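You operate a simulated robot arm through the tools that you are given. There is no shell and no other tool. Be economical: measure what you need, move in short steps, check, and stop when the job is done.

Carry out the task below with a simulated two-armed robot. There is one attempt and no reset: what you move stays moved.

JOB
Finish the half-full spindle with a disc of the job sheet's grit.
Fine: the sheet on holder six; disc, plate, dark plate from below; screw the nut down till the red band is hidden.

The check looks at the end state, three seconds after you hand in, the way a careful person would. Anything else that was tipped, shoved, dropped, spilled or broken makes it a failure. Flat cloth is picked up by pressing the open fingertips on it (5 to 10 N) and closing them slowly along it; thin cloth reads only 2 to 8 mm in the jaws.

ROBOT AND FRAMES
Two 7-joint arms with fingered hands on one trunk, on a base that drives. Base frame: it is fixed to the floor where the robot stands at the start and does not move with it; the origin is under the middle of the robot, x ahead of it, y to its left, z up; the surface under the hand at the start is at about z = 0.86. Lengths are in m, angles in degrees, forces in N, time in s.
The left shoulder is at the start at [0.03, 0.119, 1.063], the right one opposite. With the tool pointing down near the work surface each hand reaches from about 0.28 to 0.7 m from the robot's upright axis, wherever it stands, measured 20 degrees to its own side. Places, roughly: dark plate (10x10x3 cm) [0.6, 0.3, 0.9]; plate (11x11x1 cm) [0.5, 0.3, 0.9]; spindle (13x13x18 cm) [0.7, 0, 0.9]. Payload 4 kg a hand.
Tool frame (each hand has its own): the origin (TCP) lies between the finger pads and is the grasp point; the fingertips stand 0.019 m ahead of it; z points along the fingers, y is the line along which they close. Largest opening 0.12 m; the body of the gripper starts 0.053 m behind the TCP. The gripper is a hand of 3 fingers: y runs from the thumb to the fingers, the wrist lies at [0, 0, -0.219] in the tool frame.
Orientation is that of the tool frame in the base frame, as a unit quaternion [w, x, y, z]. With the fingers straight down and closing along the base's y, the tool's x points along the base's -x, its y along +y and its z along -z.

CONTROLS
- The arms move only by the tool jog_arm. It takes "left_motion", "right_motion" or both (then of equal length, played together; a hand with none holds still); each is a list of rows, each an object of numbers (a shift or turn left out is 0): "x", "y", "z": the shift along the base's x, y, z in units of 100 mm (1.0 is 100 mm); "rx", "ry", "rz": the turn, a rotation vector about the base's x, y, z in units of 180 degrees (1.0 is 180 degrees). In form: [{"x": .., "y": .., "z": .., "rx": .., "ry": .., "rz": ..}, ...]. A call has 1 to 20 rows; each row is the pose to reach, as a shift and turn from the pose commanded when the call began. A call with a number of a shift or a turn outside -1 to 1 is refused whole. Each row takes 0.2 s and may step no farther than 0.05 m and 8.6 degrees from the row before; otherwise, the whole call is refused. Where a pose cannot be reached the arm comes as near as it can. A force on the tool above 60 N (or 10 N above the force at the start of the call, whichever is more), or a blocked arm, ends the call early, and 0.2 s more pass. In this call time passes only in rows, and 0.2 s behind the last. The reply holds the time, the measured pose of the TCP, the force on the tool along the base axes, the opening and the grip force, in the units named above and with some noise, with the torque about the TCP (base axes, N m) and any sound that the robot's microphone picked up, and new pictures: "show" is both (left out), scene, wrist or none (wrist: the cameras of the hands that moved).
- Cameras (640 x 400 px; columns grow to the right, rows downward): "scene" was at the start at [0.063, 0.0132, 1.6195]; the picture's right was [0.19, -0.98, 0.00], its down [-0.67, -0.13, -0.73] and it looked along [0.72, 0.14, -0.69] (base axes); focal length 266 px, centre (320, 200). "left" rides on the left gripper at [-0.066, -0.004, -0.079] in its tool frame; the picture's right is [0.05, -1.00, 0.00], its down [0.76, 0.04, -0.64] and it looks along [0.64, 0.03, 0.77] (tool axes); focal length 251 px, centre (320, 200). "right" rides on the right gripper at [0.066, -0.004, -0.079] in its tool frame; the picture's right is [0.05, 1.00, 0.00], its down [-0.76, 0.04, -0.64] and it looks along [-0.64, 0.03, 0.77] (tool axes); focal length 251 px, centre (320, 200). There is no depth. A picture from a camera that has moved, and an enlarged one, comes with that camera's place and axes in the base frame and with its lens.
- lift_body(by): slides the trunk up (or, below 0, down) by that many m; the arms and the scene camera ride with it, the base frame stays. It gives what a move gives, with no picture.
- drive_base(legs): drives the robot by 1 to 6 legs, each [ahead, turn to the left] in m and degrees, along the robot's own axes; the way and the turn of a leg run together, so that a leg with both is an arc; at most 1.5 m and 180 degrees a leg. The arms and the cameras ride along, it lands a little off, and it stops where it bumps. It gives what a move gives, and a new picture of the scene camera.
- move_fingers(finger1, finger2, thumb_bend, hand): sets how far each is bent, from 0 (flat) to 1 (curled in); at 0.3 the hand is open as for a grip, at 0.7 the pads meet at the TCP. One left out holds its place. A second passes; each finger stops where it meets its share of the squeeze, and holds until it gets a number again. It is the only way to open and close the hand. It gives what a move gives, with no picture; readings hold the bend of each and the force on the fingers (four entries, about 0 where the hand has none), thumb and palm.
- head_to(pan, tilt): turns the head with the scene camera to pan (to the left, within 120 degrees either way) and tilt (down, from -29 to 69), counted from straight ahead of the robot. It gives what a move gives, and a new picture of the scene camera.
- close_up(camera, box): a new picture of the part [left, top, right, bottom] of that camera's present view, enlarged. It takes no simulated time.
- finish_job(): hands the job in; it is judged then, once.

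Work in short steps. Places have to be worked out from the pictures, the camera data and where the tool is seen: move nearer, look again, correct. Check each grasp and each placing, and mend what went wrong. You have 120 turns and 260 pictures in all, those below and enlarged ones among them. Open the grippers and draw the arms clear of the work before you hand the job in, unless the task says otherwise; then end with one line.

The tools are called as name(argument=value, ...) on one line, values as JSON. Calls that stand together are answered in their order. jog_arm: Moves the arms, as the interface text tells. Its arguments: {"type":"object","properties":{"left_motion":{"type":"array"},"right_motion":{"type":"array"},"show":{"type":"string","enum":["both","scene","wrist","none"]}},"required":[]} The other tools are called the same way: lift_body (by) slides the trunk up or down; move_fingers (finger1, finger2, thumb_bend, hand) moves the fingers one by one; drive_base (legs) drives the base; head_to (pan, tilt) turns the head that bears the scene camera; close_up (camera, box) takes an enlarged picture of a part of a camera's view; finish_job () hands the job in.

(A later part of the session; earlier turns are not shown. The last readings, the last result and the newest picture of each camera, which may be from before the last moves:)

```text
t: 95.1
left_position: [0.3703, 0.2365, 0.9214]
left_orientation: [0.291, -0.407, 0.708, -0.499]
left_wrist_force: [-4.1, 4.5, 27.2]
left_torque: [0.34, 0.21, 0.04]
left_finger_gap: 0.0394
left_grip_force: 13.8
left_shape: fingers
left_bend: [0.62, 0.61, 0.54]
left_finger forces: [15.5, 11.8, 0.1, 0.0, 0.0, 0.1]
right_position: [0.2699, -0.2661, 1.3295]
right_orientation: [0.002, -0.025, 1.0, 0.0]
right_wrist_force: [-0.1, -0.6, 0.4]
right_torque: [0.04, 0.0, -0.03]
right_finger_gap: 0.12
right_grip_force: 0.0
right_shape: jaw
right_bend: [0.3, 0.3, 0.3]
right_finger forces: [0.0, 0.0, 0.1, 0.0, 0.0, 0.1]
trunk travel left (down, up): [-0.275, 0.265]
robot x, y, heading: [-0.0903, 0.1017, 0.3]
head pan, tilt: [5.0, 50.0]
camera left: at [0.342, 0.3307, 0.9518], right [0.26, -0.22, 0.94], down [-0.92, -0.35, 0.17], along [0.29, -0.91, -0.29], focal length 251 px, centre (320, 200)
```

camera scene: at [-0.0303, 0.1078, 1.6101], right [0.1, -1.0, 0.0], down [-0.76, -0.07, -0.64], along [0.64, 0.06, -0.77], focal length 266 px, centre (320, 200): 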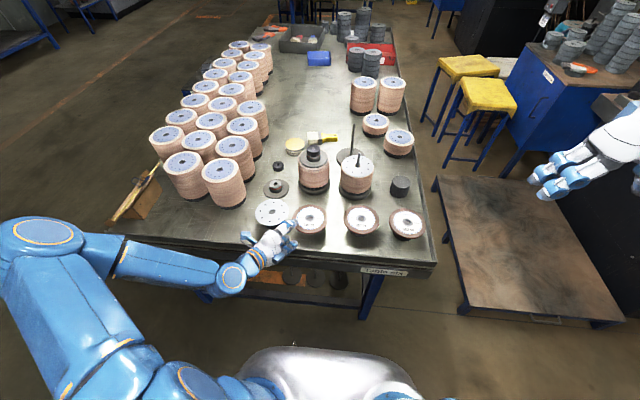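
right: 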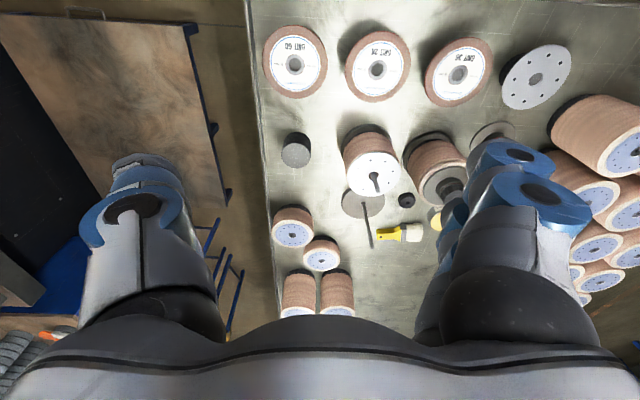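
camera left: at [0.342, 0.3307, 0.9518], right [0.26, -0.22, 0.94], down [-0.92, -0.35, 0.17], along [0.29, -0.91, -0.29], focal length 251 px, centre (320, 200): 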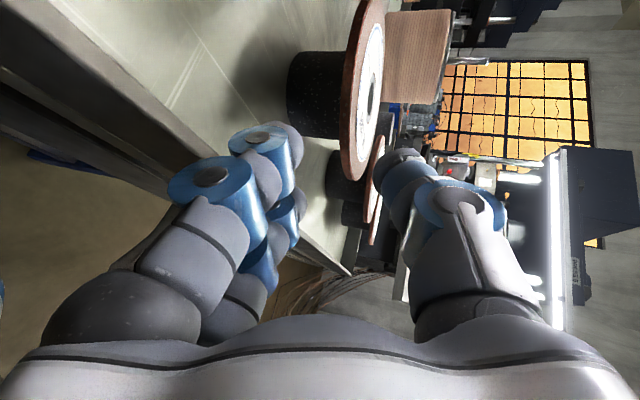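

The fingers' knuckles touched the table lip; raise off it and hold the fingers closer so they stay clear.

jog_arm(left_motion=[{"z": 0.25}], show="none")

move_fingers(hand="left", finger1=0.62, finger2=0.62, thumb_bend=0.48)

jog_arm(left_motion=[{"z": -0.13}], show="both")

```text
t: 95.5
left_position: [0.3708, 0.238, 0.9425]
left_orientation: [0.286, -0.409, 0.711, -0.496]
left_wrist_force: [0.5, -0.2, 0.2]
left_torque: [0.02, 0.01, 0.01]
left_finger_gap: 0.0558
left_grip_force: 0.1
left_shape: fingers
left_bend: [0.54, 0.54, 0.54]
left_finger forces: [0.1, 0.0, 0.0, 0.1, 0.0, 0.0]
right_position: [0.2728, -0.2662, 1.3284]
right_orientation: [0.001, -0.025, 1.0, 0.0]
right_wrist_force: [-1.0, 0.8, -0.3]
right_torque: [-0.03, 0.01, -0.01]
right_finger_gap: 0.1198
right_grip_force: 0.1
right_shape: jaw
right_bend: [0.3, 0.3, 0.3]
right_finger forces: [0.1, 0.0, 0.0, 0.1, 0.0, 0.0]
trunk travel left (down, up): [-0.275, 0.265]
robot x, y, heading: [-0.0902, 0.1056, 0.4]
head pan, tilt: [5.0, 50.0]
```

```text
t: 96.5
left_position: [0.3721, 0.2368, 0.9437]
left_orientation: [0.287, -0.409, 0.71, -0.496]
left_wrist_force: [-0.2, -0.5, 0.8]
left_torque: [-0.02, -0.03, -0.04]
left_finger_gap: 0.0529
left_grip_force: 0.2
left_shape: fingers
left_bend: [0.62, 0.62, 0.48]
left_finger forces: [0.1, 0.1, 0.1, 0.0, 0.2, 0.0]
right_position: [0.2734, -0.2666, 1.3292]
right_orientation: [0.001, -0.025, 1.0, 0.0]
right_wrist_force: [0.0, -1.1, 0.3]
right_torque: [-0.02, 0.02, -0.01]
right_finger_gap: 0.1201
right_grip_force: 0.0
right_shape: jaw
right_bend: [0.3, 0.3, 0.3]
right_finger forces: [0.0, 0.0, 0.0, 0.1, 0.1, 0.0]
trunk travel left (down, up): [-0.275, 0.265]
robot x, y, heading: [-0.0923, 0.1031, 0.4]
head pan, tilt: [5.0, 50.0]
```

```text
t: 96.9
left_position: [0.3704, 0.2376, 0.9315]
left_orientation: [0.288, -0.408, 0.71, -0.497]
left_wrist_force: [-0.4, -0.1, 0.3]
left_torque: [-0.05, 0.0, -0.01]
left_finger_gap: 0.053
left_grip_force: 0.0
left_shape: fingers
left_bend: [0.62, 0.62, 0.48]
left_finger forces: [0.0, 0.0, 0.0, 0.0, 0.0, 0.0]
right_position: [0.2721, -0.2659, 1.3271]
right_orientation: [0.001, -0.025, 1.0, 0.0]
right_wrist_force: [-0.9, 0.4, 0.1]
right_torque: [0.03, 0.02, 0.02]
right_finger_gap: 0.12
right_grip_force: 0.2
right_shape: jaw
right_bend: [0.3, 0.3, 0.3]
right_finger forces: [0.1, 0.0, 0.0, 0.0, 0.0, 0.0]
trunk travel left (down, up): [-0.275, 0.265]
robot x, y, heading: [-0.0873, 0.1046, 0.2]
head pan, tilt: [5.0, 50.0]
camera scene: at [-0.0301, 0.1087, 1.61], right [0.09, -1.0, 0.0], down [-0.76, -0.07, -0.64], along [0.64, 0.06, -0.77], focal length 266 px, centre (320, 200)
camera left: at [0.3415, 0.3321, 0.9618], right [0.27, -0.22, 0.94], down [-0.92, -0.35, 0.18], along [0.29, -0.91, -0.3], focal length 251 px, centre (320, 200)
```

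scene: 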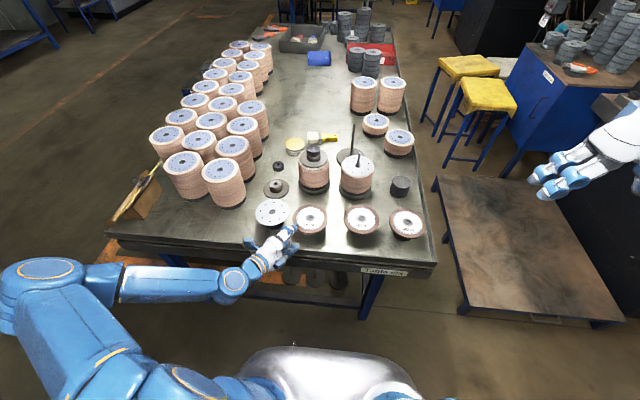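
left: 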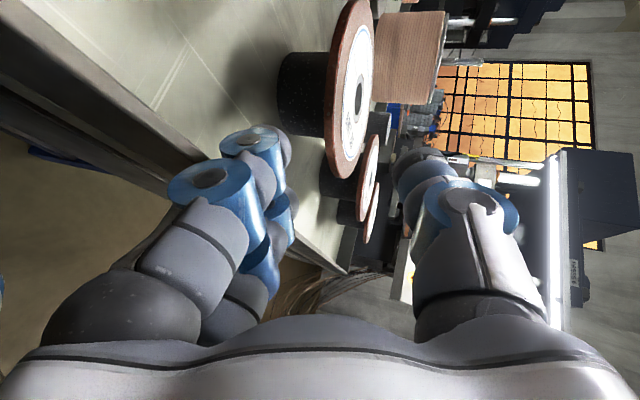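

Advance along toward the rim, with a slight drop, first 60 % and look.

jog_arm(left_motion=[{"x": 0.16, "y": -0.08, "z": -0.03}, {"x": 0.32, "y": -0.16, "z": -0.06}], show="wrist")

```text
t: 97.5
left_position: [0.4032, 0.2212, 0.9234]
left_orientation: [0.287, -0.409, 0.71, -0.496]
left_wrist_force: [0.6, 0.3, 1.1]
left_torque: [-0.01, 0.01, -0.01]
left_finger_gap: 0.053
left_grip_force: 0.0
left_shape: fingers
left_bend: [0.62, 0.62, 0.48]
left_finger forces: [0.0, 0.1, 0.0, 0.0, 0.0, 0.1]
right_position: [0.2738, -0.267, 1.3273]
right_orientation: [-0.001, -0.025, 1.0, 0.0]
right_wrist_force: [0.0, 0.1, 0.2]
right_torque: [-0.03, 0.02, 0.03]
right_finger_gap: 0.1199
right_grip_force: 0.1
right_shape: jaw
right_bend: [0.3, 0.3, 0.3]
right_finger forces: [0.0, 0.0, 0.0, 0.0, 0.0, 0.0]
trunk travel left (down, up): [-0.275, 0.265]
robot x, y, heading: [-0.0919, 0.0992, 0.5]
head pan, tilt: [5.0, 50.0]
camera left: at [0.3742, 0.3155, 0.9546], right [0.27, -0.22, 0.94], down [-0.92, -0.35, 0.18], along [0.29, -0.91, -0.3], focal length 251 px, centre (320, 200)
```

left: 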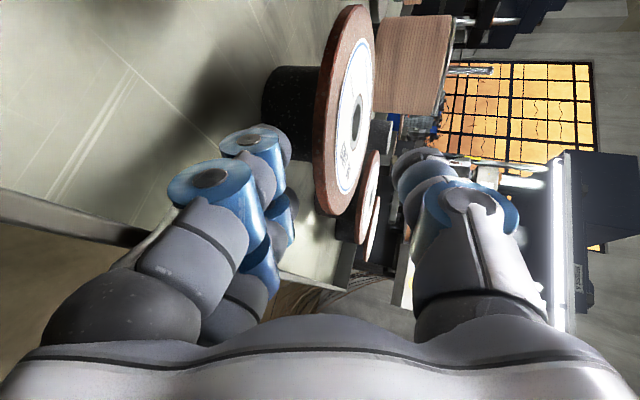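

The disc is between fingers and thumb. Advance the rest (~2 cm).

jog_arm(left_motion=[{"x": 0.1, "y": -0.05, "z": -0.02}, {"x": 0.18, "y": -0.09, "z": -0.035}], show="wrist")

```text
t: 98.1
left_position: [0.4202, 0.2125, 0.9197]
left_orientation: [0.287, -0.408, 0.71, -0.497]
left_wrist_force: [0.0, 0.6, 3.7]
left_torque: [0.02, 0.22, -0.03]
left_finger_gap: 0.0528
left_grip_force: 2.3
left_shape: fingers
left_bend: [0.62, 0.62, 0.48]
left_finger forces: [0.1, 3.8, 0.1, 0.0, 0.0, 0.1]
right_position: [0.2735, -0.2666, 1.3284]
right_orientation: [0.001, -0.025, 1.0, 0.0]
right_wrist_force: [-1.0, -0.8, -0.2]
right_torque: [-0.01, 0.01, 0.0]
right_finger_gap: 0.12
right_grip_force: 0.0
right_shape: jaw
right_bend: [0.3, 0.3, 0.3]
right_finger forces: [0.1, 0.0, 0.0, 0.0, 0.0, 0.0]
trunk travel left (down, up): [-0.275, 0.265]
robot x, y, heading: [-0.0881, 0.1071, 0.3]
head pan, tilt: [5.0, 50.0]
camera left: at [0.3916, 0.3059, 0.9514], right [0.27, -0.22, 0.94], down [-0.92, -0.35, 0.18], along [0.29, -0.91, -0.29], focal length 251 px, centre (320, 200)
```

left: 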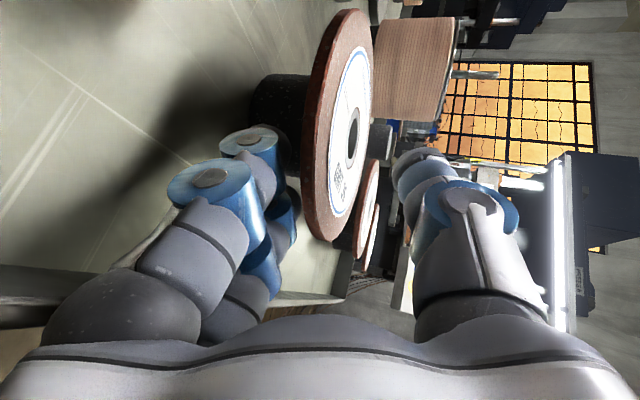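

Rim is at the pads. Close the thumb onto the top and fingers up gently.

move_fingers(hand="left", finger1=0.66, finger2=0.66, thumb_bend=0.62)

move_fingers(hand="left", finger1=0.72, finger2=0.72, thumb_bend=0.74)

close_up(camera="left", box=[0, 0, 640, 400])

```text
t: 99.1
left_position: [0.421, 0.213, 0.9187]
left_orientation: [0.287, -0.409, 0.71, -0.497]
left_wrist_force: [-0.6, -0.4, 0.7]
left_torque: [-0.01, -0.01, -0.02]
left_finger_gap: 0.0266
left_grip_force: 0.1
left_shape: fingers
left_bend: [0.66, 0.66, 0.62]
left_finger forces: [0.0, 0.1, 0.0, 0.0, 0.1, 0.1]
right_position: [0.2731, -0.2671, 1.3285]
right_orientation: [0.0, -0.024, 1.0, 0.0]
right_wrist_force: [0.5, -0.8, 0.0]
right_torque: [-0.02, -0.02, -0.03]
right_finger_gap: 0.1199
right_grip_force: 0.1
right_shape: jaw
right_bend: [0.3, 0.3, 0.3]
right_finger forces: [0.1, 0.1, 0.1, 0.0, 0.0, 0.0]
trunk travel left (down, up): [-0.275, 0.265]
robot x, y, heading: [-0.0894, 0.0963, 0.7]
head pan, tilt: [5.0, 50.0]
```

```text
t: 100.1
left_position: [0.42, 0.2123, 0.9196]
left_orientation: [0.288, -0.409, 0.71, -0.496]
left_wrist_force: [-0.3, -0.6, -0.1]
left_torque: [-0.02, -0.07, -0.01]
left_finger_gap: 0.0147
left_grip_force: 6.9
left_shape: fingers
left_bend: [0.72, 0.72, 0.68]
left_finger forces: [3.3, 3.2, 0.0, 0.0, 6.7, 0.1]
right_position: [0.2738, -0.2667, 1.3282]
right_orientation: [0.001, -0.026, 1.0, 0.0]
right_wrist_force: [-0.8, 0.6, -0.4]
right_torque: [-0.04, 0.02, -0.02]
right_finger_gap: 0.1199
right_grip_force: 0.0
right_shape: jaw
right_bend: [0.3, 0.3, 0.3]
right_finger forces: [0.0, 0.1, 0.0, 0.0, 0.0, 0.0]
trunk travel left (down, up): [-0.275, 0.265]
robot x, y, heading: [-0.0861, 0.0997, 0.5]
head pan, tilt: [5.0, 50.0]
```

```text
1.00 times, centred on (320, 200) of left (not enlarged: the box is as wide or as high as the picture)
camera zoom: at [0.3919, 0.3061, 0.9509], right [0.27, -0.22, 0.94], down [-0.92, -0.35, 0.18], along [0.29, -0.91, -0.3], focal length 251 px, centre (320, 200)
```

zoom: 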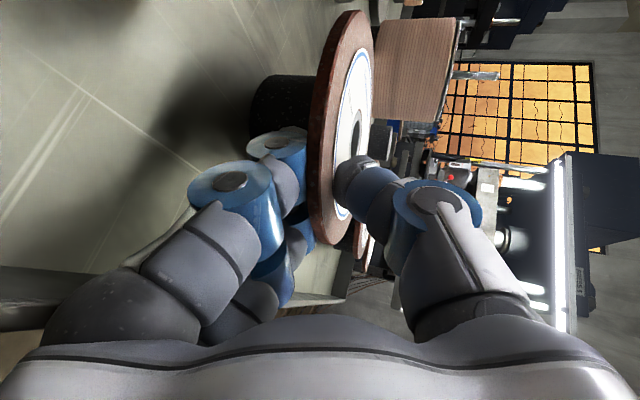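

It grips the rim. Squeeze firmer, then lift straight up 8 cm.

move_fingers(hand="left", finger1=0.8, finger2=0.8, thumb_bend=0.82)

jog_arm(left_motion=[{"z": 0.1}, {"z": 0.3}, {"z": 0.6}, {"z": 0.9}], show="both")

```text
t: 101.1
left_position: [0.4208, 0.2122, 0.9204]
left_orientation: [0.287, -0.409, 0.71, -0.496]
left_wrist_force: [1.0, 0.1, 0.2]
left_torque: [-0.04, -0.1, 0.02]
left_finger_gap: 0.0128
left_grip_force: 15.9
left_shape: fingers
left_bend: [0.76, 0.76, 0.7]
left_finger forces: [8.4, 8.3, 0.1, 0.0, 16.5, 0.0]
right_position: [0.273, -0.2664, 1.3287]
right_orientation: [0.001, -0.025, 1.0, 0.0]
right_wrist_force: [0.9, 0.2, -1.2]
right_torque: [-0.04, -0.02, -0.03]
right_finger_gap: 0.1198
right_grip_force: 0.0
right_shape: jaw
right_bend: [0.3, 0.3, 0.3]
right_finger forces: [0.1, 0.0, 0.0, 0.0, 0.0, 0.0]
trunk travel left (down, up): [-0.275, 0.265]
robot x, y, heading: [-0.0897, 0.103, 0.5]
head pan, tilt: [5.0, 50.0]
```

```text
t: 102.1
left_position: [0.4205, 0.2115, 1.0094]
left_orientation: [0.287, -0.409, 0.71, -0.497]
left_wrist_force: [0.2, -0.8, -0.8]
left_torque: [0.03, 0.01, 0.03]
left_finger_gap: 0.0127
left_grip_force: 17.2
left_shape: fingers
left_bend: [0.77, 0.77, 0.7]
left_finger forces: [8.7, 8.8, 0.0, 0.1, 16.2, 0.1]
right_position: [0.2735, -0.266, 1.3277]
right_orientation: [0.002, -0.025, 1.0, 0.0]
right_wrist_force: [0.5, -0.3, -0.2]
right_torque: [0.0, -0.01, 0.01]
right_finger_gap: 0.1201
right_grip_force: 0.0
right_shape: jaw
right_bend: [0.3, 0.3, 0.3]
right_finger forces: [0.0, 0.0, 0.0, 0.0, 0.1, 0.0]
trunk travel left (down, up): [-0.275, 0.265]
robot x, y, heading: [-0.0903, 0.1024, 0.5]
head pan, tilt: [5.0, 50.0]
camera scene: at [-0.03, 0.108, 1.6101], right [0.09, -1.0, 0.0], down [-0.76, -0.07, -0.64], along [0.64, 0.06, -0.77], focal length 266 px, centre (320, 200)
camera left: at [0.3918, 0.3055, 1.0406], right [0.27, -0.22, 0.94], down [-0.92, -0.35, 0.18], along [0.29, -0.91, -0.3], focal length 251 px, centre (320, 200)
```

scene: 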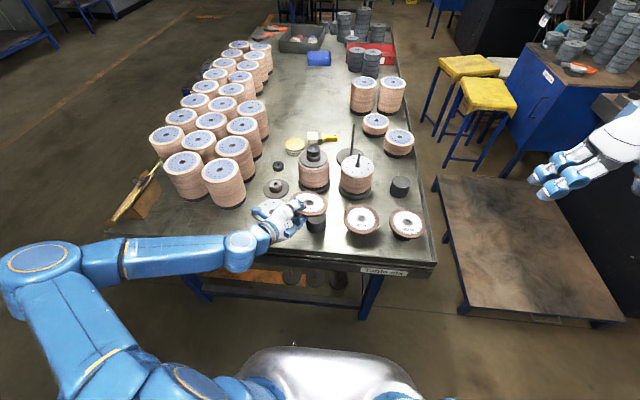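
left: 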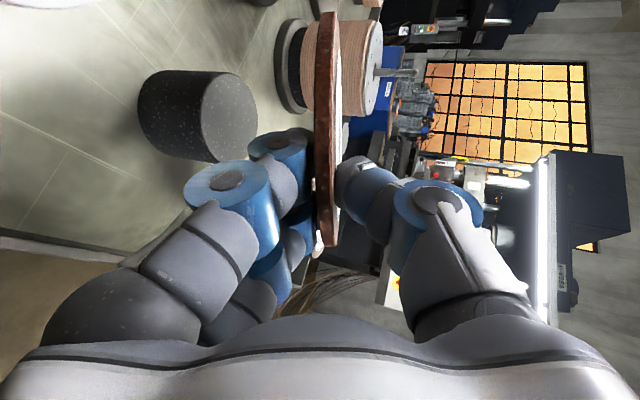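

Disc is held. Raise to ~1.13, pitch the hand up 20° so the disc is level, then carry toward the spindle.

jog_arm(left_motion=[{"z": 0.3, "rx": -0.0185, "ry": -0.032}, {"z": 0.6, "rx": -0.037, "ry": -0.064}, {"z": 0.9, "rx": -0.0555, "ry": -0.0962}, {"z": 1.0, "rx": -0.0555, "ry": -0.0962}], show="none")

jog_arm(left_motion=[{"x": 0.3, "y": -0.2, "z": 0.1}, {"x": 0.6, "y": -0.4, "z": 0.2}, {"x": 0.9, "y": -0.6, "z": 0.2}], show="both")

close_up(camera="scene", box=[240, 120, 420, 250])

```text
t: 103.1
left_position: [0.4211, 0.2133, 1.1102]
left_orientation: [0.354, -0.351, 0.613, -0.612]
left_wrist_force: [-0.1, -0.1, -1.7]
left_torque: [0.07, 0.08, 0.04]
left_finger_gap: 0.0124
left_grip_force: 17.0
left_shape: fingers
left_bend: [0.77, 0.77, 0.7]
left_finger forces: [8.8, 8.9, 0.1, 0.0, 16.1, 0.0]
right_position: [0.2735, -0.2672, 1.3278]
right_orientation: [0.0, -0.026, 1.0, 0.001]
right_wrist_force: [0.4, -0.3, -0.3]
right_torque: [0.02, -0.04, 0.0]
right_finger_gap: 0.1204
right_grip_force: 0.0
right_shape: jaw
right_bend: [0.3, 0.3, 0.3]
right_finger forces: [0.0, 0.1, 0.0, 0.0, 0.0, 0.1]
trunk travel left (down, up): [-0.275, 0.265]
robot x, y, heading: [-0.0876, 0.101, 0.5]
head pan, tilt: [5.0, 50.0]
```

```text
t: 103.9
left_position: [0.5126, 0.1522, 1.1296]
left_orientation: [0.354, -0.353, 0.613, -0.612]
left_wrist_force: [0.5, -0.6, -1.6]
left_torque: [0.02, 0.01, 0.01]
left_finger_gap: 0.0124
left_grip_force: 16.9
left_shape: fingers
left_bend: [0.77, 0.77, 0.7]
left_finger forces: [8.8, 8.8, 0.0, 0.0, 16.2, 0.0]
right_position: [0.2746, -0.2672, 1.328]
right_orientation: [0.0, -0.025, 1.0, 0.001]
right_wrist_force: [0.3, -0.2, -0.6]
right_torque: [0.0, 0.03, 0.01]
right_finger_gap: 0.1199
right_grip_force: 0.0
right_shape: jaw
right_bend: [0.3, 0.3, 0.3]
right_finger forces: [0.0, 0.0, 0.1, 0.0, 0.1, 0.1]
trunk travel left (down, up): [-0.275, 0.265]
robot x, y, heading: [-0.0882, 0.1004, 0.7]
head pan, tilt: [5.0, 50.0]
camera scene: at [-0.0283, 0.1072, 1.61], right [0.09, -1.0, 0.0], down [-0.76, -0.07, -0.64], along [0.64, 0.06, -0.77], focal length 266 px, centre (320, 200)
camera left: at [0.479, 0.2488, 1.1333], right [-0.03, -0.05, 1.0], down [-0.94, -0.34, -0.04], along [0.34, -0.94, -0.04], focal length 251 px, centre (320, 200)
```

scene: 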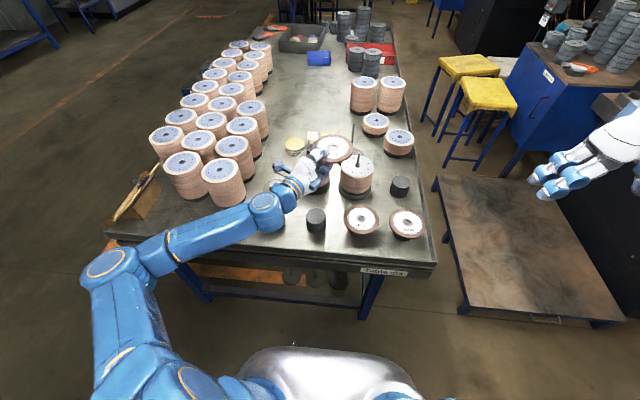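
left: 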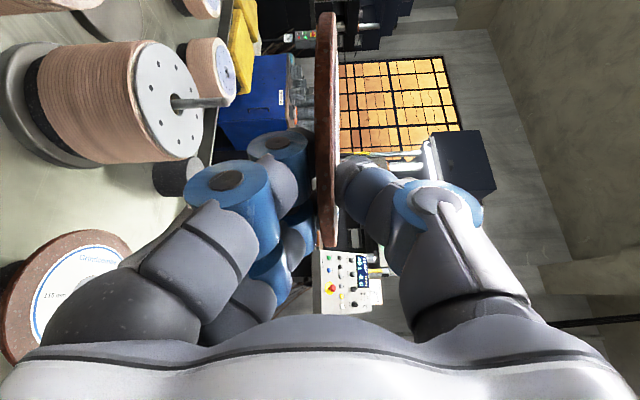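

```text
3.08 times, centred on (330, 185) of scene
camera zoom: at [-0.0283, 0.1072, 1.61], right [0.09, -1.0, 0.0], down [-0.76, -0.07, -0.64], along [0.64, 0.06, -0.77], focal length 820 px, centre (289, 246)
```

zoom: 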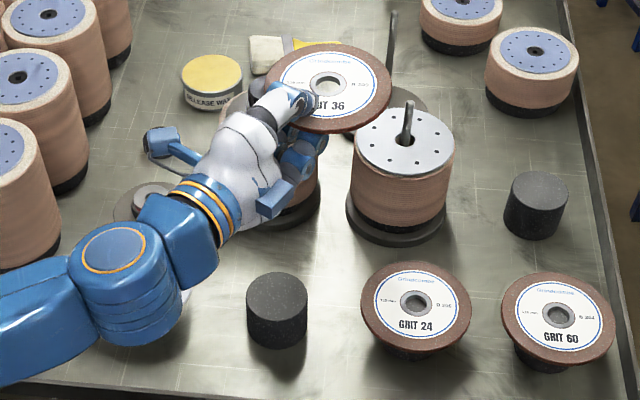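

Disc level; its hole is at ~(0.553, 0.126) and the rod at ~(0.657, 0.043). Move most of the way at height.

jog_arm(left_motion=[{"x": 0.35, "y": -0.28}, {"x": 0.7, "y": -0.56}, {"x": 1.0, "y": -0.8}, {"x": 1.0, "y": -0.8, "z": -0.2}, {"x": 1.0, "y": -0.8, "z": -0.35}], show="both")

close_up(camera="scene", box=[290, 120, 430, 210])

```text
t: 105.1
left_position: [0.6127, 0.0736, 1.0946]
left_orientation: [0.353, -0.353, 0.613, -0.613]
left_wrist_force: [0.0, 0.1, -0.3]
left_torque: [0.07, 0.06, -0.01]
left_finger_gap: 0.0121
left_grip_force: 16.9
left_shape: fingers
left_bend: [0.77, 0.77, 0.7]
left_finger forces: [8.8, 8.9, 0.0, 0.0, 16.4, 0.0]
right_position: [0.2734, -0.2673, 1.3282]
right_orientation: [0.001, -0.026, 1.0, 0.001]
right_wrist_force: [0.7, 0.1, -0.4]
right_torque: [0.02, -0.03, 0.03]
right_finger_gap: 0.1199
right_grip_force: 0.1
right_shape: jaw
right_bend: [0.3, 0.3, 0.3]
right_finger forces: [0.0, 0.1, 0.0, 0.0, 0.1, 0.1]
trunk travel left (down, up): [-0.275, 0.265]
robot x, y, heading: [-0.089, 0.1007, 0.6]
head pan, tilt: [5.0, 50.0]
camera scene: at [-0.0294, 0.1077, 1.61], right [0.1, -1.0, 0.0], down [-0.76, -0.07, -0.64], along [0.64, 0.06, -0.77], focal length 266 px, centre (320, 200)
camera left: at [0.5781, 0.1699, 1.0986], right [-0.03, -0.05, 1.0], down [-0.94, -0.34, -0.04], along [0.34, -0.94, -0.04], focal length 251 px, centre (320, 200)
```

scene: 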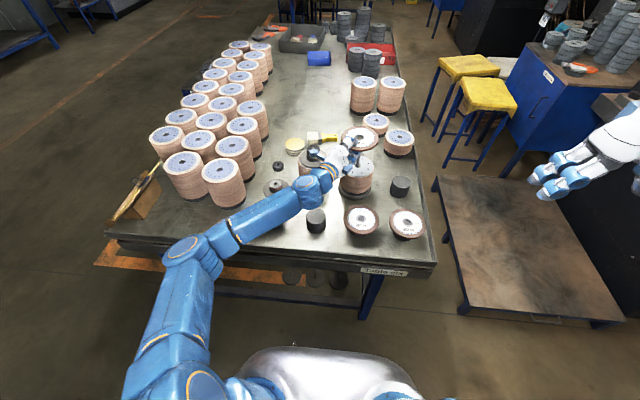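
left: 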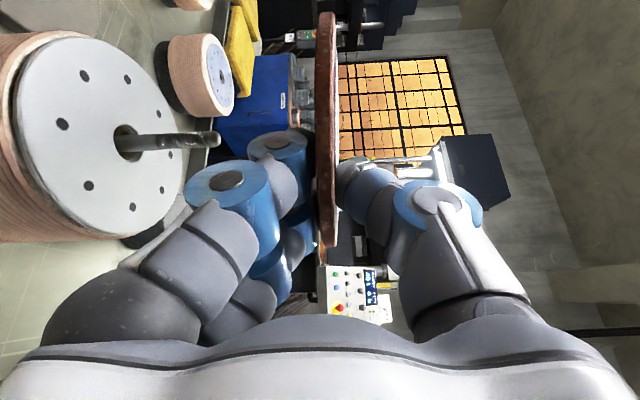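

```text
4.44 times, centred on (360, 165) of scene
camera zoom: at [-0.0294, 0.1077, 1.61], right [0.1, -1.0, 0.0], down [-0.76, -0.07, -0.64], along [0.64, 0.06, -0.77], focal length 1184 px, centre (142, 356)
```

zoom: 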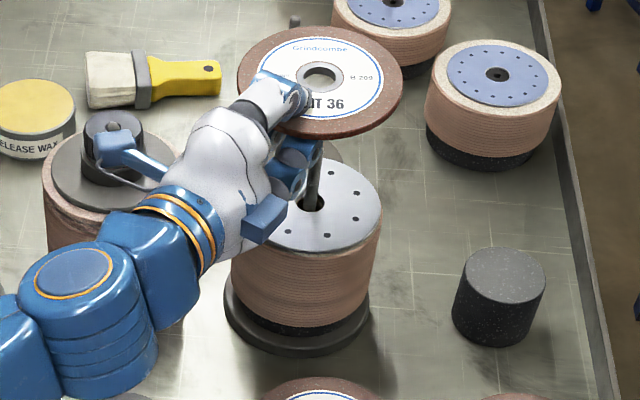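

Estimates say the disc needs to go ~8 mm further in -y. Shift and lower to just above the rod tip, then check.

jog_arm(left_motion=[{"y": -0.08}, {"y": -0.08, "z": -0.25}, {"y": -0.08, "z": -0.38}], show="wrist")

close_up(camera="scene", box=[310, 120, 410, 190])

```text
t: 105.9
left_position: [0.6102, 0.0663, 1.055]
left_orientation: [0.354, -0.353, 0.613, -0.612]
left_wrist_force: [0.0, 0.2, -1.5]
left_torque: [0.04, 0.05, -0.02]
left_finger_gap: 0.0123
left_grip_force: 17.0
left_shape: fingers
left_bend: [0.77, 0.77, 0.7]
left_finger forces: [9.0, 8.9, 0.0, 0.1, 16.4, 0.1]
right_position: [0.2729, -0.2669, 1.3281]
right_orientation: [0.001, -0.026, 1.0, 0.001]
right_wrist_force: [0.6, -0.6, -0.1]
right_torque: [0.01, -0.02, -0.01]
right_finger_gap: 0.1203
right_grip_force: 0.1
right_shape: jaw
right_bend: [0.3, 0.3, 0.3]
right_finger forces: [0.0, 0.1, 0.0, 0.1, 0.1, 0.0]
trunk travel left (down, up): [-0.275, 0.265]
robot x, y, heading: [-0.0889, 0.105, 0.7]
head pan, tilt: [5.0, 50.0]
camera left: at [0.577, 0.1624, 1.0604], right [-0.03, -0.05, 1.0], down [-0.94, -0.34, -0.04], along [0.34, -0.94, -0.04], focal length 251 px, centre (320, 200)
```

left: 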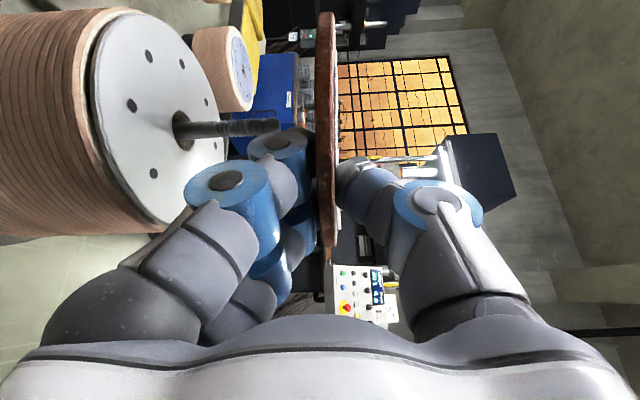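

```text
5.71 times, centred on (360, 155) of scene
camera zoom: at [-0.0297, 0.1079, 1.61], right [0.1, -1.0, 0.0], down [-0.76, -0.07, -0.64], along [0.64, 0.06, -0.77], focal length 1522 px, centre (91, 457)
```

zoom: 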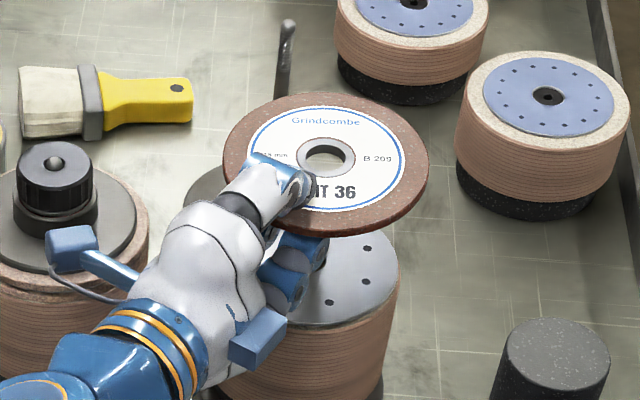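

Correct x by +6 mm and descend 2.5 cm, watching the force.

jog_arm(left_motion=[{"x": 0.06, "y": 0.01}, {"x": 0.06, "y": 0.01, "z": -0.1}, {"x": 0.06, "y": 0.01, "z": -0.2}], show="wrist")

close_up(camera="scene", box=[310, 120, 410, 190])

```text
t: 106.7
left_position: [0.6183, 0.0671, 1.0356]
left_orientation: [0.354, -0.353, 0.613, -0.612]
left_wrist_force: [0.1, -0.3, -1.6]
left_torque: [0.03, 0.06, 0.01]
left_finger_gap: 0.0125
left_grip_force: 17.0
left_shape: fingers
left_bend: [0.77, 0.77, 0.7]
left_finger forces: [8.9, 8.9, 0.0, 0.1, 16.4, 0.1]
right_position: [0.2728, -0.266, 1.3278]
right_orientation: [0.0, -0.025, 1.0, -0.001]
right_wrist_force: [0.6, 0.9, 0.0]
right_torque: [-0.02, -0.02, -0.03]
right_finger_gap: 0.12
right_grip_force: 0.0
right_shape: jaw
right_bend: [0.3, 0.3, 0.3]
right_finger forces: [0.1, 0.0, 0.0, 0.1, 0.0, 0.1]
trunk travel left (down, up): [-0.275, 0.265]
robot x, y, heading: [-0.0878, 0.0995, 0.2]
head pan, tilt: [5.0, 50.0]
camera left: at [0.5833, 0.1635, 1.0408], right [-0.03, -0.05, 1.0], down [-0.94, -0.34, -0.04], along [0.34, -0.94, -0.04], focal length 251 px, centre (320, 200)
```

left: 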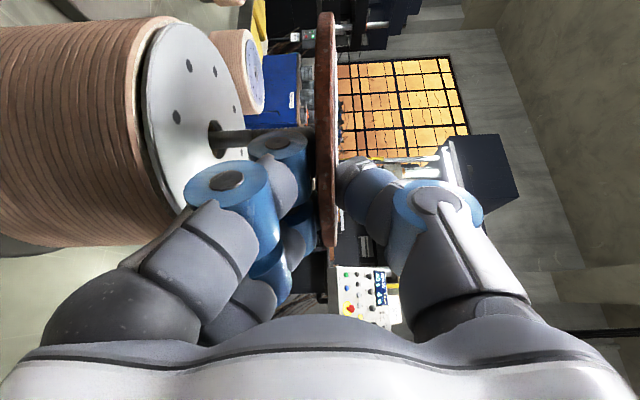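

```text
5.71 times, centred on (360, 155) of scene
camera zoom: at [-0.0295, 0.1082, 1.61], right [0.09, -1.0, 0.0], down [-0.76, -0.07, -0.64], along [0.64, 0.06, -0.77], focal length 1522 px, centre (91, 457)
```

zoom: 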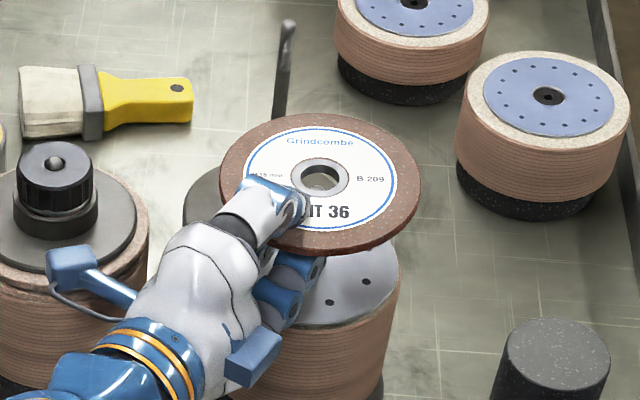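

Zoom into the hole to see the rod tip.

close_up(camera="scene", box=[345, 140, 385, 170])

close_up(camera="left", box=[180, 60, 380, 185])

```text
13.33 times, centred on (365, 155) of scene
camera zoom: at [-0.0295, 0.1082, 1.61], right [0.09, -1.0, 0.0], down [-0.76, -0.07, -0.64], along [0.64, 0.06, -0.77], focal length 3552 px, centre (-280, 800)
```

zoom: 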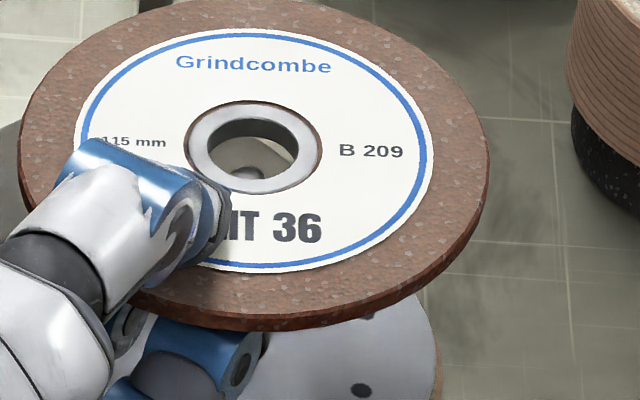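

```text
3.20 times, centred on (280, 122) of left
camera zoom: at [0.5833, 0.1635, 1.0408], right [-0.03, -0.05, 1.0], down [-0.94, -0.34, -0.04], along [0.34, -0.94, -0.04], focal length 805 px, centre (448, 448)
```

zoom: 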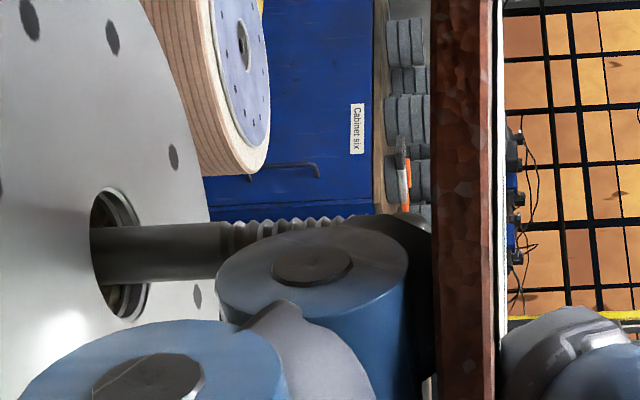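

The rod tip is right under the hole. Descend in steps.

jog_arm(left_motion=[{"z": -0.05}, {"z": -0.1}, {"z": -0.15}], show="wrist")

close_up(camera="scene", box=[335, 135, 395, 180])

```text
t: 107.5
left_position: [0.6173, 0.0672, 1.0214]
left_orientation: [0.355, -0.352, 0.614, -0.611]
left_wrist_force: [0.5, -0.5, -1.8]
left_torque: [0.05, 0.05, -0.02]
left_finger_gap: 0.0122
left_grip_force: 17.1
left_shape: fingers
left_bend: [0.77, 0.77, 0.7]
left_finger forces: [8.9, 8.9, 0.0, 0.0, 16.4, 0.1]
right_position: [0.2731, -0.2665, 1.327]
right_orientation: [-0.001, -0.026, 1.0, 0.001]
right_wrist_force: [0.2, -0.3, -0.2]
right_torque: [0.01, 0.04, 0.02]
right_finger_gap: 0.1198
right_grip_force: 0.1
right_shape: jaw
right_bend: [0.3, 0.3, 0.3]
right_finger forces: [0.1, 0.0, 0.1, 0.0, 0.1, 0.0]
trunk travel left (down, up): [-0.275, 0.265]
robot x, y, heading: [-0.0847, 0.1051, 0.2]
head pan, tilt: [5.0, 50.0]
camera left: at [0.583, 0.1634, 1.0254], right [-0.03, -0.05, 1.0], down [-0.94, -0.34, -0.04], along [0.34, -0.94, -0.04], focal length 251 px, centre (320, 200)
```

left: 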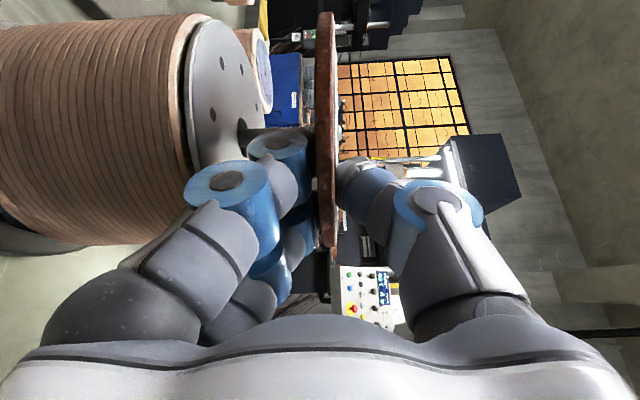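

```text
8.89 times, centred on (365, 158) of scene
camera zoom: at [-0.0296, 0.1081, 1.61], right [0.09, -1.0, 0.0], down [-0.76, -0.07, -0.64], along [0.64, 0.06, -0.77], focal length 2368 px, centre (-80, 578)
```

zoom: 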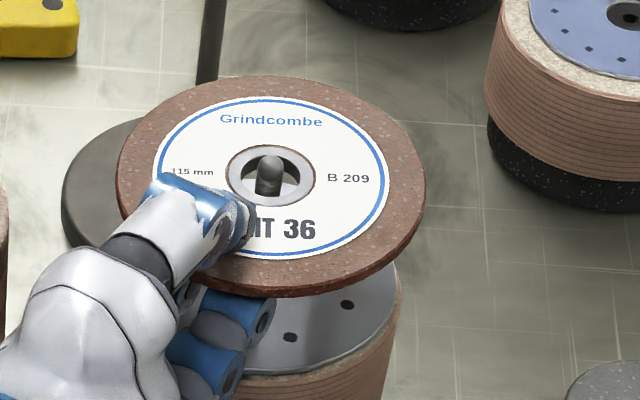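

The rod is through the hole. Lower another 1 cm carefully.

jog_arm(left_motion=[{"z": -0.05}, {"z": -0.1}], show="wrist")

```text
t: 108.1
left_position: [0.6172, 0.0664, 1.0111]
left_orientation: [-0.354, 0.352, -0.613, 0.613]
left_wrist_force: [-0.3, 0.3, -1.4]
left_torque: [0.03, 0.06, 0.03]
left_finger_gap: 0.0125
left_grip_force: 17.1
left_shape: fingers
left_bend: [0.77, 0.77, 0.7]
left_finger forces: [8.7, 8.8, 0.0, 0.1, 16.4, 0.1]
right_position: [0.2727, -0.2658, 1.3276]
right_orientation: [0.0, -0.025, 1.0, 0.0]
right_wrist_force: [0.1, -0.5, 0.0]
right_torque: [-0.04, -0.01, -0.01]
right_finger_gap: 0.1199
right_grip_force: 0.1
right_shape: jaw
right_bend: [0.3, 0.3, 0.3]
right_finger forces: [0.0, 0.0, 0.0, 0.0, 0.1, 0.0]
trunk travel left (down, up): [-0.275, 0.265]
robot x, y, heading: [-0.0887, 0.1047, 0.2]
head pan, tilt: [5.0, 50.0]
camera left: at [0.582, 0.1626, 1.0152], right [-0.03, -0.05, 1.0], down [-0.94, -0.34, -0.04], along [0.34, -0.94, -0.04], focal length 251 px, centre (320, 200)
```

left: 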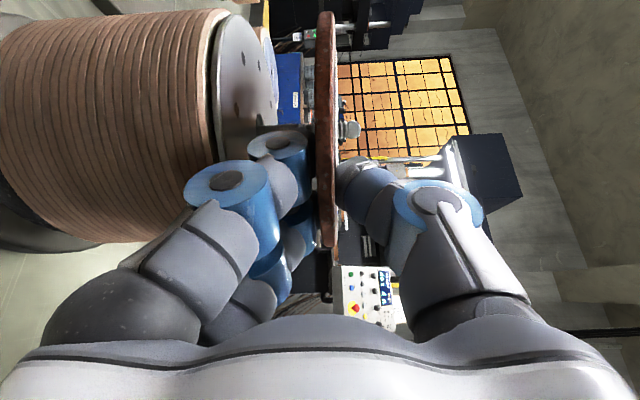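

No contact yet; lower 6 mm more.

jog_arm(left_motion=[{"z": -0.03}, {"z": -0.06}], show="none")

close_up(camera="scene", box=[325, 130, 395, 185])

```text
t: 108.7
left_position: [0.6159, 0.0661, 1.0051]
left_orientation: [0.354, -0.352, 0.613, -0.612]
left_wrist_force: [-0.3, 0.0, -1.1]
left_torque: [-0.01, 0.07, -0.01]
left_finger_gap: 0.0124
left_grip_force: 17.1
left_shape: fingers
left_bend: [0.77, 0.77, 0.7]
left_finger forces: [9.6, 9.0, 0.0, 0.0, 16.5, 0.0]
right_position: [0.2744, -0.2666, 1.3283]
right_orientation: [0.001, -0.025, 1.0, 0.0]
right_wrist_force: [0.5, 1.0, 0.6]
right_torque: [0.01, -0.07, 0.04]
right_finger_gap: 0.1199
right_grip_force: 0.1
right_shape: jaw
right_bend: [0.3, 0.3, 0.3]
right_finger forces: [0.0, 0.1, 0.0, 0.0, 0.0, 0.0]
trunk travel left (down, up): [-0.275, 0.265]
robot x, y, heading: [-0.0872, 0.1021, 0.4]
head pan, tilt: [5.0, 50.0]
```

```text
7.27 times, centred on (360, 158) of scene
camera zoom: at [-0.0298, 0.1082, 1.61], right [0.09, -1.0, 0.0], down [-0.76, -0.07, -0.64], along [0.64, 0.06, -0.77], focal length 1938 px, centre (29, 509)
```

zoom: 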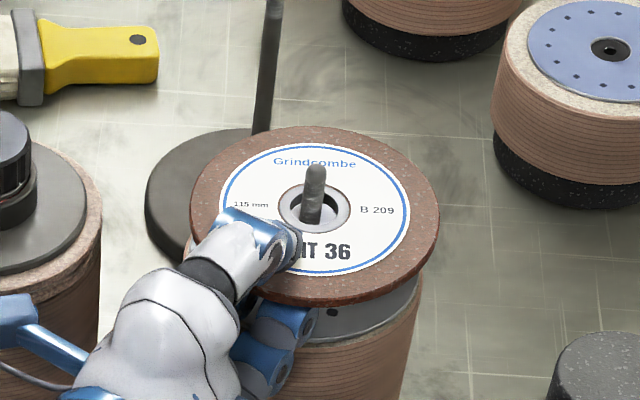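

Close above the stack now; release the thumb while the fingers stay.

move_fingers(hand="left", finger1=0.74, finger2=0.74, thumb_bend=0.5)

close_up(camera="left", box=[0, 0, 640, 400])

close_up(camera="scene", box=[325, 130, 395, 185])

```text
t: 109.7
left_position: [0.6157, 0.0648, 1.0055]
left_orientation: [0.354, -0.353, 0.613, -0.612]
left_wrist_force: [0.5, -0.4, 0.3]
left_torque: [0.0, -0.01, -0.03]
left_finger_gap: 0.034
left_grip_force: 0.3
left_shape: fingers
left_bend: [0.74, 0.74, 0.5]
left_finger forces: [0.4, 0.4, 0.1, 0.0, 0.1, 0.0]
right_position: [0.2735, -0.2663, 1.3272]
right_orientation: [0.001, -0.026, 1.0, 0.0]
right_wrist_force: [1.0, -0.3, 0.1]
right_torque: [0.02, 0.0, 0.05]
right_finger_gap: 0.1201
right_grip_force: 0.1
right_shape: jaw
right_bend: [0.3, 0.3, 0.3]
right_finger forces: [0.0, 0.0, 0.0, 0.0, 0.0, 0.0]
trunk travel left (down, up): [-0.275, 0.265]
robot x, y, heading: [-0.0855, 0.0993, 0.5]
head pan, tilt: [5.0, 50.0]
```

```text
1.00 times, centred on (320, 200) of left (not enlarged: the box is as wide or as high as the picture)
camera zoom: at [0.5824, 0.1625, 1.0096], right [-0.03, -0.05, 1.0], down [-0.94, -0.34, -0.04], along [0.34, -0.94, -0.04], focal length 251 px, centre (320, 200)
```

zoom: 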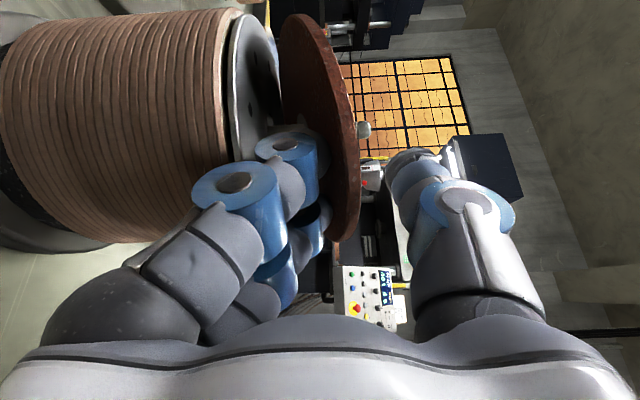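

```text
7.27 times, centred on (360, 158) of scene
camera zoom: at [-0.0297, 0.1082, 1.61], right [0.09, -1.0, 0.0], down [-0.76, -0.07, -0.64], along [0.64, 0.06, -0.77], focal length 1938 px, centre (29, 509)
```

zoom: 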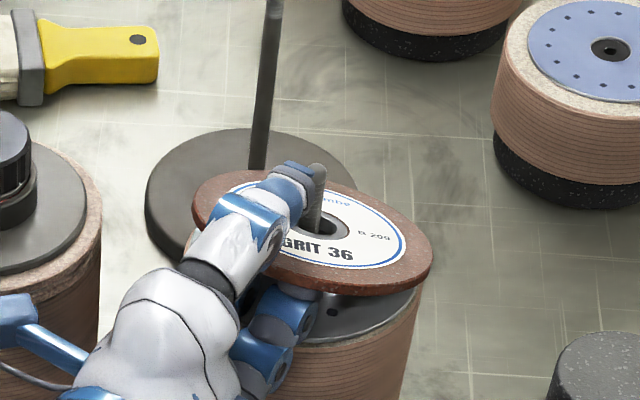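

It tilted onto the plate's far side, rod through. Withdraw the fingers slowly along the tool axis.

jog_arm(left_motion=[{"x": -0.09, "y": 0.05}, {"x": -0.17, "y": 0.1}, {"x": -0.26, "y": 0.15}, {"x": -0.35, "y": 0.2}, {"x": -0.43, "y": 0.25}, {"x": -0.6, "y": 0.35}, {"x": -0.8, "y": 0.46}], show="wrist")

close_up(camera="scene", box=[310, 120, 410, 200])

```text
t: 111.3
left_position: [0.5351, 0.1116, 1.0057]
left_orientation: [0.354, -0.352, 0.613, -0.612]
left_wrist_force: [0.3, -0.2, 0.0]
left_torque: [0.01, -0.01, -0.02]
left_finger_gap: 0.0336
left_grip_force: 0.1
left_shape: fingers
left_bend: [0.74, 0.74, 0.5]
left_finger forces: [0.1, 0.0, 0.0, 0.2, 0.0, 0.1]
right_position: [0.2736, -0.2661, 1.3284]
right_orientation: [0.0, -0.025, 1.0, 0.001]
right_wrist_force: [-0.4, 0.3, 0.0]
right_torque: [0.0, -0.01, -0.01]
right_finger_gap: 0.1201
right_grip_force: 0.1
right_shape: jaw
right_bend: [0.3, 0.3, 0.3]
right_finger forces: [0.0, 0.0, 0.1, 0.0, 0.0, 0.0]
trunk travel left (down, up): [-0.275, 0.265]
robot x, y, heading: [-0.0882, 0.1004, 0.4]
head pan, tilt: [5.0, 50.0]
camera left: at [0.5006, 0.2092, 1.0091], right [-0.03, -0.05, 1.0], down [-0.94, -0.34, -0.04], along [0.34, -0.94, -0.04], focal length 251 px, centre (320, 200)
```

left: 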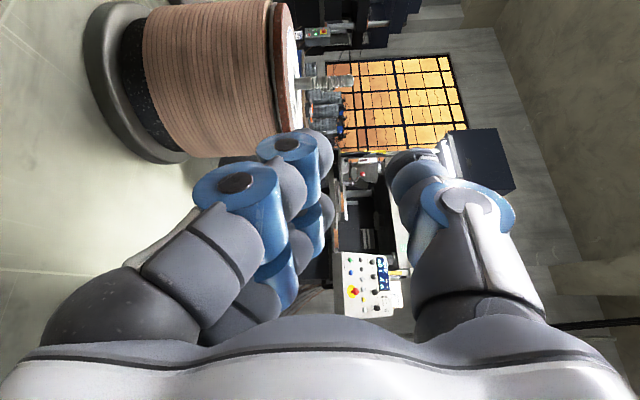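

```text
5.00 times, centred on (360, 160) of scene
camera zoom: at [-0.0304, 0.1086, 1.6101], right [0.09, -1.0, 0.0], down [-0.76, -0.07, -0.64], along [0.64, 0.06, -0.77], focal length 1332 px, centre (120, 400)
```

zoom: 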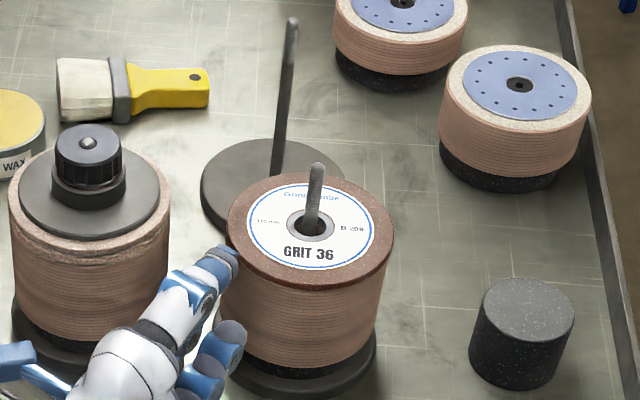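

Disc is seated flat on the stack. Next the plate: centre ≈ (0.486, 0.315). Raise, pitch down 20°, and go to its front-left.

jog_arm(left_motion=[{"x": -0.2, "y": 0.12}, {"x": -0.3, "y": 0.2, "z": 0.3}, {"x": -0.45, "y": 0.4, "z": 0.6, "rx": 0.0185, "ry": 0.032}, {"x": -0.6, "y": 0.7, "z": 0.8, "rx": 0.037, "ry": 0.064}, {"x": -0.8, "y": 1.0, "z": 0.8, "rx": 0.0555, "ry": 0.0962}, {"x": -1.0, "y": 1.0, "z": 0.8, "rx": 0.0555, "ry": 0.0962}], show="none")

move_fingers(hand="left", finger1=0.62, finger2=0.62, thumb_bend=0.48)

jog_arm(left_motion=[{"x": -0.1, "y": 0.4}, {"x": -0.3, "y": 0.8}, {"x": -0.4, "y": 1.0, "z": -0.3}, {"x": -0.4, "y": 1.0, "z": -0.7}, {"x": -0.4, "y": 1.0, "z": -1.0}], show="none")

jog_arm(left_motion=[{"y": 0.4}, {"y": 0.48}], show="both")

```text
t: 112.7
left_position: [0.436, 0.21, 1.0873]
left_orientation: [0.287, -0.408, 0.711, -0.496]
left_wrist_force: [0.0, -0.7, -0.1]
left_torque: [-0.02, 0.02, 0.03]
left_finger_gap: 0.0334
left_grip_force: 0.0
left_shape: fingers
left_bend: [0.74, 0.74, 0.5]
left_finger forces: [0.1, 0.0, 0.1, 0.0, 0.0, 0.0]
right_position: [0.2723, -0.2675, 1.3285]
right_orientation: [0.0, -0.026, 1.0, 0.001]
right_wrist_force: [0.4, 0.7, -0.2]
right_torque: [0.02, -0.03, 0.02]
right_finger_gap: 0.1201
right_grip_force: 0.1
right_shape: jaw
right_bend: [0.3, 0.3, 0.3]
right_finger forces: [0.0, 0.1, 0.1, 0.1, 0.0, 0.0]
trunk travel left (down, up): [-0.275, 0.265]
robot x, y, heading: [-0.0924, 0.1029, 0.4]
head pan, tilt: [5.0, 50.0]
```

```text
t: 113.7
left_position: [0.4353, 0.2103, 1.0867]
left_orientation: [0.287, -0.409, 0.71, -0.496]
left_wrist_force: [0.0, 0.1, 0.8]
left_torque: [-0.01, -0.02, 0.02]
left_finger_gap: 0.0522
left_grip_force: 0.1
left_shape: fingers
left_bend: [0.62, 0.62, 0.48]
left_finger forces: [0.0, 0.1, 0.1, 0.1, 0.0, 0.0]
right_position: [0.2722, -0.2651, 1.328]
right_orientation: [0.0, -0.026, 1.0, 0.001]
right_wrist_force: [0.0, 0.5, -0.4]
right_torque: [-0.02, 0.02, 0.0]
right_finger_gap: 0.1199
right_grip_force: 0.1
right_shape: jaw
right_bend: [0.3, 0.3, 0.3]
right_finger forces: [0.0, 0.0, 0.0, 0.0, 0.0, 0.1]
trunk travel left (down, up): [-0.275, 0.265]
robot x, y, heading: [-0.0891, 0.0991, 0.6]
head pan, tilt: [5.0, 50.0]
```

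```text
t: 114.9
left_position: [0.3967, 0.3113, 0.9847]
left_orientation: [0.287, -0.409, 0.71, -0.496]
left_wrist_force: [-0.1, -0.2, -0.5]
left_torque: [0.0, 0.0, -0.01]
left_finger_gap: 0.0524
left_grip_force: 0.0
left_shape: fingers
left_bend: [0.62, 0.62, 0.48]
left_finger forces: [0.1, 0.0, 0.0, 0.1, 0.0, 0.0]
right_position: [0.2732, -0.2664, 1.3277]
right_orientation: [0.001, -0.025, 1.0, 0.0]
right_wrist_force: [-0.4, 0.3, -0.2]
right_torque: [-0.02, -0.02, 0.0]
right_finger_gap: 0.1201
right_grip_force: 0.0
right_shape: jaw
right_bend: [0.3, 0.3, 0.3]
right_finger forces: [0.1, 0.0, 0.1, 0.0, 0.0, 0.0]
trunk travel left (down, up): [-0.275, 0.265]
robot x, y, heading: [-0.0907, 0.1017, 0.2]
head pan, tilt: [5.0, 50.0]
```

```text
t: 115.5
left_position: [0.3988, 0.3609, 0.9864]
left_orientation: [0.287, -0.408, 0.71, -0.497]
left_wrist_force: [-0.3, 0.5, -0.4]
left_torque: [0.02, -0.05, -0.02]
left_finger_gap: 0.0529
left_grip_force: 0.2
left_shape: fingers
left_bend: [0.62, 0.62, 0.48]
left_finger forces: [0.0, 0.0, 0.1, 0.1, 0.0, 0.0]
right_position: [0.2738, -0.266, 1.3273]
right_orientation: [0.001, -0.025, 1.0, 0.0]
right_wrist_force: [-0.3, -0.5, 0.2]
right_torque: [0.01, 0.01, -0.04]
right_finger_gap: 0.1201
right_grip_force: 0.0
right_shape: jaw
right_bend: [0.3, 0.3, 0.3]
right_finger forces: [0.0, 0.0, 0.1, 0.1, 0.1, 0.0]
trunk travel left (down, up): [-0.275, 0.265]
robot x, y, heading: [-0.0885, 0.0993, 0.4]
head pan, tilt: [5.0, 50.0]
camera scene: at [-0.0297, 0.1077, 1.61], right [0.09, -1.0, 0.0], down [-0.76, -0.07, -0.64], along [0.64, 0.06, -0.77], focal length 266 px, centre (320, 200)
camera left: at [0.3692, 0.4545, 1.0166], right [0.27, -0.22, 0.94], down [-0.92, -0.35, 0.18], along [0.29, -0.91, -0.3], focal length 251 px, centre (320, 200)
```

scene: 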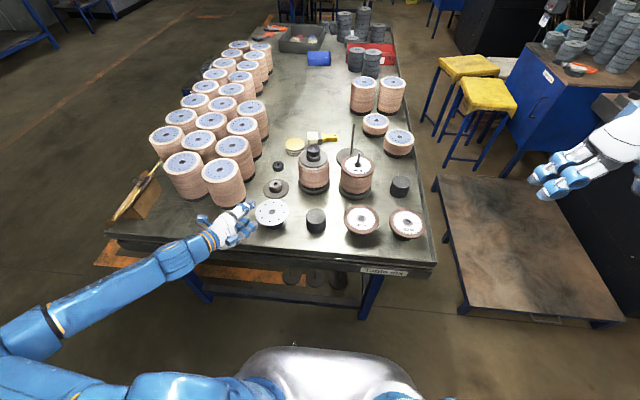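
left: 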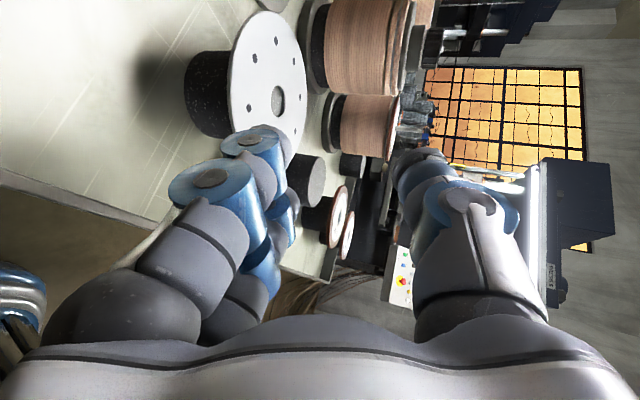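

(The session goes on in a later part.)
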